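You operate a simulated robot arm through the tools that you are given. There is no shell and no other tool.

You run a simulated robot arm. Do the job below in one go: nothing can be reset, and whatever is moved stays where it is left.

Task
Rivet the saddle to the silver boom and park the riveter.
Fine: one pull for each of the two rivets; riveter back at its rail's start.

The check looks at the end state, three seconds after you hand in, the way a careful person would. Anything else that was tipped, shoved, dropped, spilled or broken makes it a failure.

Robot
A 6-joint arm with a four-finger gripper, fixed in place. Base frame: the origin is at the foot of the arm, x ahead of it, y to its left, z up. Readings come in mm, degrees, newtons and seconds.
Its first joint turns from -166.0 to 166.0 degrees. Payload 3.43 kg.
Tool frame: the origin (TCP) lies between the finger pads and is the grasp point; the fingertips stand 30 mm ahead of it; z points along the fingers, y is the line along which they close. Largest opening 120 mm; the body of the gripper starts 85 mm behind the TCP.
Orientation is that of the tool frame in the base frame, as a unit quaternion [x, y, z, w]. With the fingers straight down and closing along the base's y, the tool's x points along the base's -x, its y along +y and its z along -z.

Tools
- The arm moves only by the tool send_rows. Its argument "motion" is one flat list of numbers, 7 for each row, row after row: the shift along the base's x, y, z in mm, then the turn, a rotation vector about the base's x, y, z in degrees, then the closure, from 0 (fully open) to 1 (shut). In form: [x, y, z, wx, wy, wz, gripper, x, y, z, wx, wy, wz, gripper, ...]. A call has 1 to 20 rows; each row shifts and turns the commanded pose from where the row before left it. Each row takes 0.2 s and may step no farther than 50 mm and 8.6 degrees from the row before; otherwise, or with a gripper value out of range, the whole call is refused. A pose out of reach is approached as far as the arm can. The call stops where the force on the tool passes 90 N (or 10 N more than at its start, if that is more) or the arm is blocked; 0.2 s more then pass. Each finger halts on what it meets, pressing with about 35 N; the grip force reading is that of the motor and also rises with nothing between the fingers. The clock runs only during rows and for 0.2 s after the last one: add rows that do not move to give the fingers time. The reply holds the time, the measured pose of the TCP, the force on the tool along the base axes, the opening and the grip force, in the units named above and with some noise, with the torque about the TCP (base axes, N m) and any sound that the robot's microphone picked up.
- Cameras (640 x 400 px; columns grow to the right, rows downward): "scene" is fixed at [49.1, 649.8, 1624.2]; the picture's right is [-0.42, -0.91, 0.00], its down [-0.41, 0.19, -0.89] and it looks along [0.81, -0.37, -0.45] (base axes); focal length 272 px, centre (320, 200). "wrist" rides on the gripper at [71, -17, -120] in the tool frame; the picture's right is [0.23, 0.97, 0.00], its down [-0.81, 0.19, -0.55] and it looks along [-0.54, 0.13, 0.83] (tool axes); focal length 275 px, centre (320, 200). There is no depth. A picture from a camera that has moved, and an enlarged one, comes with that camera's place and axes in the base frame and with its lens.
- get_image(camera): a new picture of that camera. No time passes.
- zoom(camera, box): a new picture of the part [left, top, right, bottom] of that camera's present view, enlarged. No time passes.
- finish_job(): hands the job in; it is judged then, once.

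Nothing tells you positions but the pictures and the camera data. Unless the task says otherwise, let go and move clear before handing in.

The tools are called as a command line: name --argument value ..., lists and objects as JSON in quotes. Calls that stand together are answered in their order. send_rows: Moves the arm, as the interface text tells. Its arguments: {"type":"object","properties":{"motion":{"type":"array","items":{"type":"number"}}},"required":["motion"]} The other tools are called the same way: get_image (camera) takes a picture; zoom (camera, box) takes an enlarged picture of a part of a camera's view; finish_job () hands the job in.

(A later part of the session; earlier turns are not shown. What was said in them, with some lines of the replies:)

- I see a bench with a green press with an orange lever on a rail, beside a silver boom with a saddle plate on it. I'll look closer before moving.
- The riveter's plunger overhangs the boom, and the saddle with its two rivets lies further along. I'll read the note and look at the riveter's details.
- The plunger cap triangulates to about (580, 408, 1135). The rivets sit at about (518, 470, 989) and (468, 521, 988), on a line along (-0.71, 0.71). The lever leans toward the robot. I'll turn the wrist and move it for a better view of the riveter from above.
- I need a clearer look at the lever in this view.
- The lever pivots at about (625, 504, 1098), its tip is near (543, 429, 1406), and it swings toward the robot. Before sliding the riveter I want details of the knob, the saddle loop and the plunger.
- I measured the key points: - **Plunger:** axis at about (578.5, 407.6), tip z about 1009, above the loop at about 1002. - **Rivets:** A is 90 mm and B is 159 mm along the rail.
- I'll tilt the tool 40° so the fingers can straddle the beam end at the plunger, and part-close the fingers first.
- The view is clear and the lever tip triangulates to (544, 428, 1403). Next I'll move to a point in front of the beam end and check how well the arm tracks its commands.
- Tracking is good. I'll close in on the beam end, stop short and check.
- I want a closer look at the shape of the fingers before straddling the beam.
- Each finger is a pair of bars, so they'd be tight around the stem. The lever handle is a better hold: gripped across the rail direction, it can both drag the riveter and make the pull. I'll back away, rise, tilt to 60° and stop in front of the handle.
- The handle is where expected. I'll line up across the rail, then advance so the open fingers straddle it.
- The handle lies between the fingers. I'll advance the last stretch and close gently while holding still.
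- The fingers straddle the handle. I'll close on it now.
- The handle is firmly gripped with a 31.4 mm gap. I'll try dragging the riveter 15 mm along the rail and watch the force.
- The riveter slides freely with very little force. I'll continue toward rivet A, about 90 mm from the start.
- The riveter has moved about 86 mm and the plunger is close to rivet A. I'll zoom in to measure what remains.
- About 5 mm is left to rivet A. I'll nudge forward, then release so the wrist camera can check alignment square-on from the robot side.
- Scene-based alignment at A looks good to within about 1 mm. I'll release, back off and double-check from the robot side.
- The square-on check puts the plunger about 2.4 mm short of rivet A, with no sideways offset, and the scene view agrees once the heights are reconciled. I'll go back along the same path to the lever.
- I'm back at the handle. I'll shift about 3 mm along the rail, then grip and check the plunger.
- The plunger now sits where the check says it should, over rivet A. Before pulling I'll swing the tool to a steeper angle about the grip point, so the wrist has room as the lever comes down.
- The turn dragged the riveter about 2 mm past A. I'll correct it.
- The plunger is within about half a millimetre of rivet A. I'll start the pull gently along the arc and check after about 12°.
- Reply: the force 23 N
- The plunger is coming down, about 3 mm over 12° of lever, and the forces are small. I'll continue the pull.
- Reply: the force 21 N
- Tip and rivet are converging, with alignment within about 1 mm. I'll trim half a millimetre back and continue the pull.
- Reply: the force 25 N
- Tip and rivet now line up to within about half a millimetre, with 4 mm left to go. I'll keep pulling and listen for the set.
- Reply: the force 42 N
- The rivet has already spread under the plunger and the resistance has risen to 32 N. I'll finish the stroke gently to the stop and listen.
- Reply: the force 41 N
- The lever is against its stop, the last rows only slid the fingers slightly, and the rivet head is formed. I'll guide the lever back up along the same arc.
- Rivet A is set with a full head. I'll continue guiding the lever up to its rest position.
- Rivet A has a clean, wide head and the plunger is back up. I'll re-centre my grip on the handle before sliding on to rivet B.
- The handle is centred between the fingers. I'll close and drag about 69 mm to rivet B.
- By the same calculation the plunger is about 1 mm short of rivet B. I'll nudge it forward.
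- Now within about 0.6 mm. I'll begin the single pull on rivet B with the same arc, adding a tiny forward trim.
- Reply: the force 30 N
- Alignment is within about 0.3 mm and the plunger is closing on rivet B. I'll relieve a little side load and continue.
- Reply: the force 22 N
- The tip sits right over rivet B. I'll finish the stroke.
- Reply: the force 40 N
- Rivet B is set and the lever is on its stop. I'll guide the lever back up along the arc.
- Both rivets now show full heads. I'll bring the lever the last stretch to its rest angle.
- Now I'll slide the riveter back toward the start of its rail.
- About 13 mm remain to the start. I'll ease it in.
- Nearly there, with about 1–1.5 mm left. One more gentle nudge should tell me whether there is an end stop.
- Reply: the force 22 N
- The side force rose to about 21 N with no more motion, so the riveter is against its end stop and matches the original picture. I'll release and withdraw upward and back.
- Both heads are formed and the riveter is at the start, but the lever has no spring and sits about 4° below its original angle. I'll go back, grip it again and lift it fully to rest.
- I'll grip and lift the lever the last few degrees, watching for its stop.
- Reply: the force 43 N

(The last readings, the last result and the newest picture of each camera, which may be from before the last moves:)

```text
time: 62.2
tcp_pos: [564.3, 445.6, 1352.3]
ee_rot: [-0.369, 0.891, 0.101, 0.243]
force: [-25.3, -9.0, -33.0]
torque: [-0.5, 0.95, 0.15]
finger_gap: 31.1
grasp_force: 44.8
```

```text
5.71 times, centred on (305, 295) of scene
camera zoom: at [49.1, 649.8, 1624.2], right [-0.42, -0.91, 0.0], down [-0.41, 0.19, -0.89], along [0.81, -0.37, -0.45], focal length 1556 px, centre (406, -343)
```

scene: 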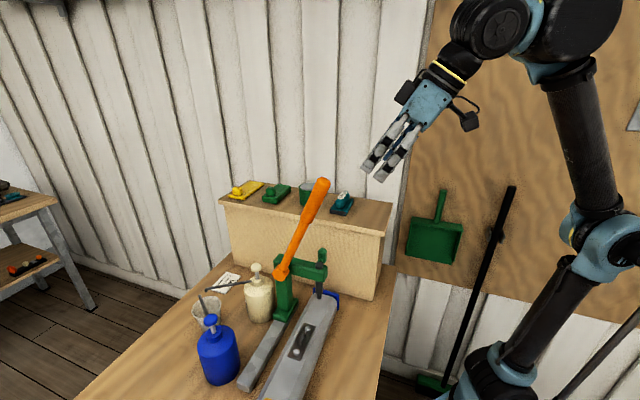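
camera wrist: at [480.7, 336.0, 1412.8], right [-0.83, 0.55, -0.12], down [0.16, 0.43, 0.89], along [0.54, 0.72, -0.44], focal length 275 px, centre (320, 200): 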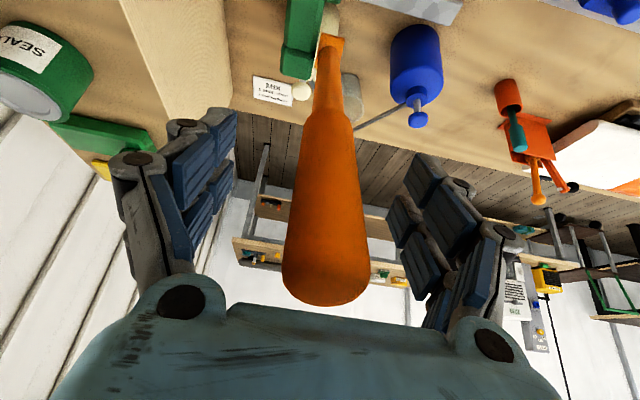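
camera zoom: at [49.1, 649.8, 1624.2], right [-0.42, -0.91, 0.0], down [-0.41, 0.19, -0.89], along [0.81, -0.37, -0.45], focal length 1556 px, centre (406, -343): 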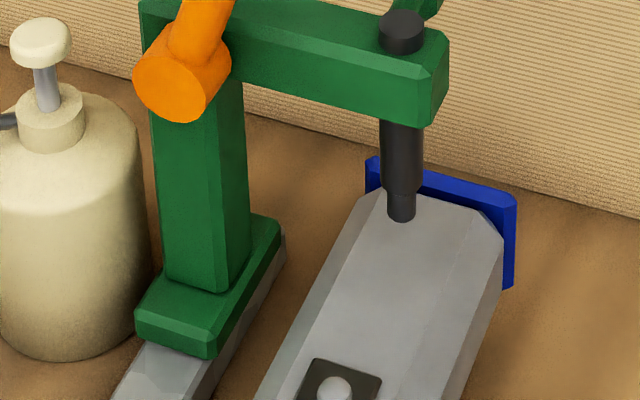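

The lever is back on its upper stop and the riveter matches its original position. I'll release and withdraw.

send_rows --motion '[0, 0, 0, 0, 0, 0, 0.7, 0, 0, 0, 0, 0, 0, 0.4, 0, 0, 0, 0, 0, 0, 0.2, 0, 0, 0, 0, 0, 0, 0.2, -7, -7, 17, 0, 0, 0, 0.2, -10, -10, 25, 0, 0, 0, 0.2, -14, -14, 35, 0, 0, 0, 0.2, -20, -20, 30, 0, 0, 0, 0.2, -25, -25, 10, 0, 0, 0, 0.2, -25, -25, 0, 0, 0, 0, 0.2, -10, -20, 0, 0, 0, 0, 0.2, 0, 0, 0, 0, 0, 0, 0.2]'

get_image --camera "scene"

zoom --camera "scene" --box '[265, 260, 345, 330]'

zoom --camera "scene" --box '[250, 165, 350, 325]'

zoom --camera "scene" --box '[280, 310, 340, 370]'

```text
time: 64.8
tcp_pos: [455.8, 325.0, 1468.2]
ee_rot: [-0.369, 0.891, 0.102, 0.244]
force: [0.3, 0.0, 0.4]
torque: [0.04, 0.0, -0.01]
finger_gap: 96.0
grasp_force: 0.0
```

```text
taken
```

scene: 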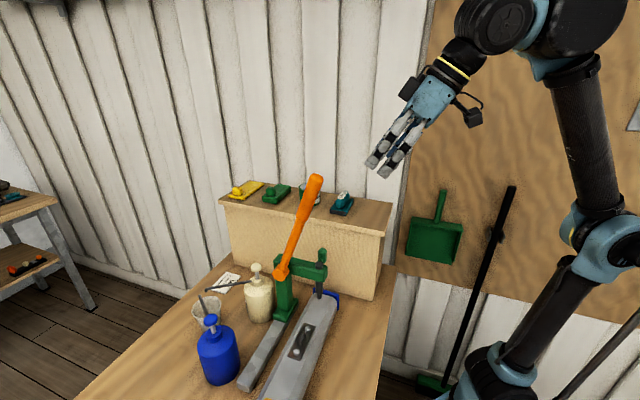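

```text
5.71 times, centred on (305, 295) of scene
camera zoom: at [49.1, 649.8, 1624.2], right [-0.42, -0.91, 0.0], down [-0.41, 0.19, -0.89], along [0.81, -0.37, -0.45], focal length 1556 px, centre (406, -343)
```

zoom: 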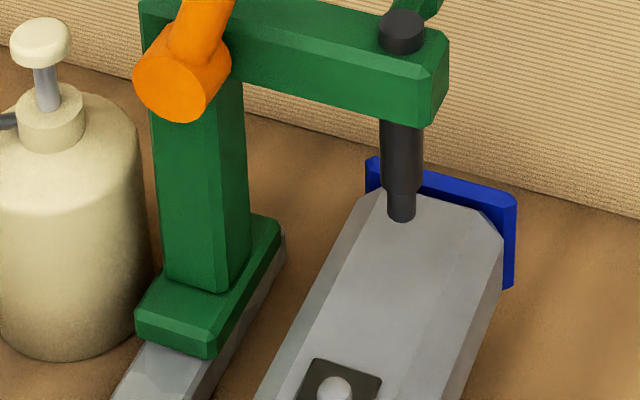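

```text
2.50 times, centred on (300, 245) of scene
camera zoom: at [49.1, 649.8, 1624.2], right [-0.42, -0.91, 0.0], down [-0.41, 0.19, -0.89], along [0.81, -0.37, -0.45], focal length 681 px, centre (370, 88)
```

zoom: 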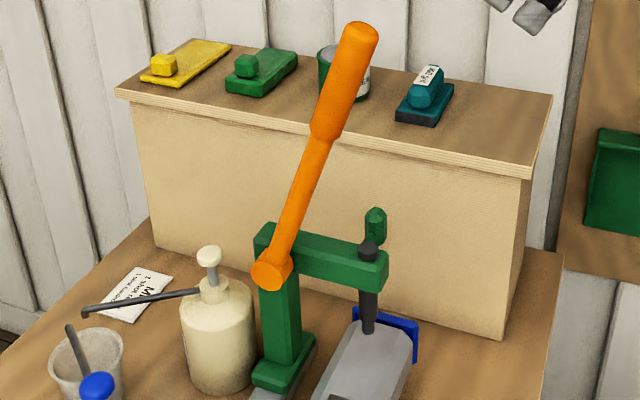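

```text
6.67 times, centred on (310, 340) of scene
camera zoom: at [49.1, 649.8, 1624.2], right [-0.42, -0.91, 0.0], down [-0.41, 0.19, -0.89], along [0.81, -0.37, -0.45], focal length 1816 px, centre (387, -733)
```

zoom: 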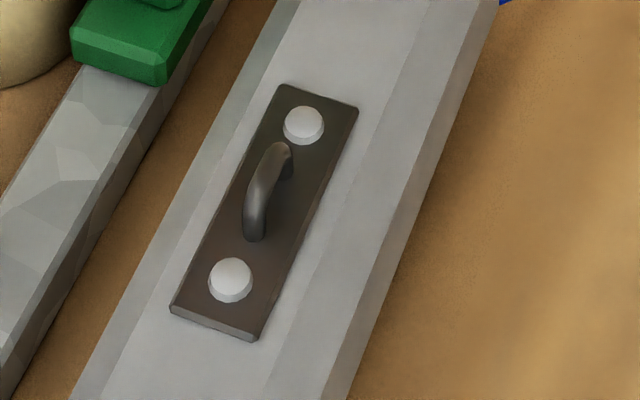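

Both rivets have full heads, and the saddle and boom haven't moved. The riveter is at the start of its rail with the lever up, just as in the first picture, and the arm is clear. I'm handing in.

finish_job

```text
The job is handed in.
```

The saddle is riveted to the silver boom, with one pull on each of the two rivets. In the last pictures both rivets have full, wide heads, and the saddle and boom are where they were at the start.

The riveter is against the end stop at its rail's start, matching the first picture. The lever doesn't spring back: after I let go it sat about 4° low, so I gripped it again and raised it to its upper stop.

The arm has let go and is clear of the bench. Nothing else looks moved or knocked over in the pictures.
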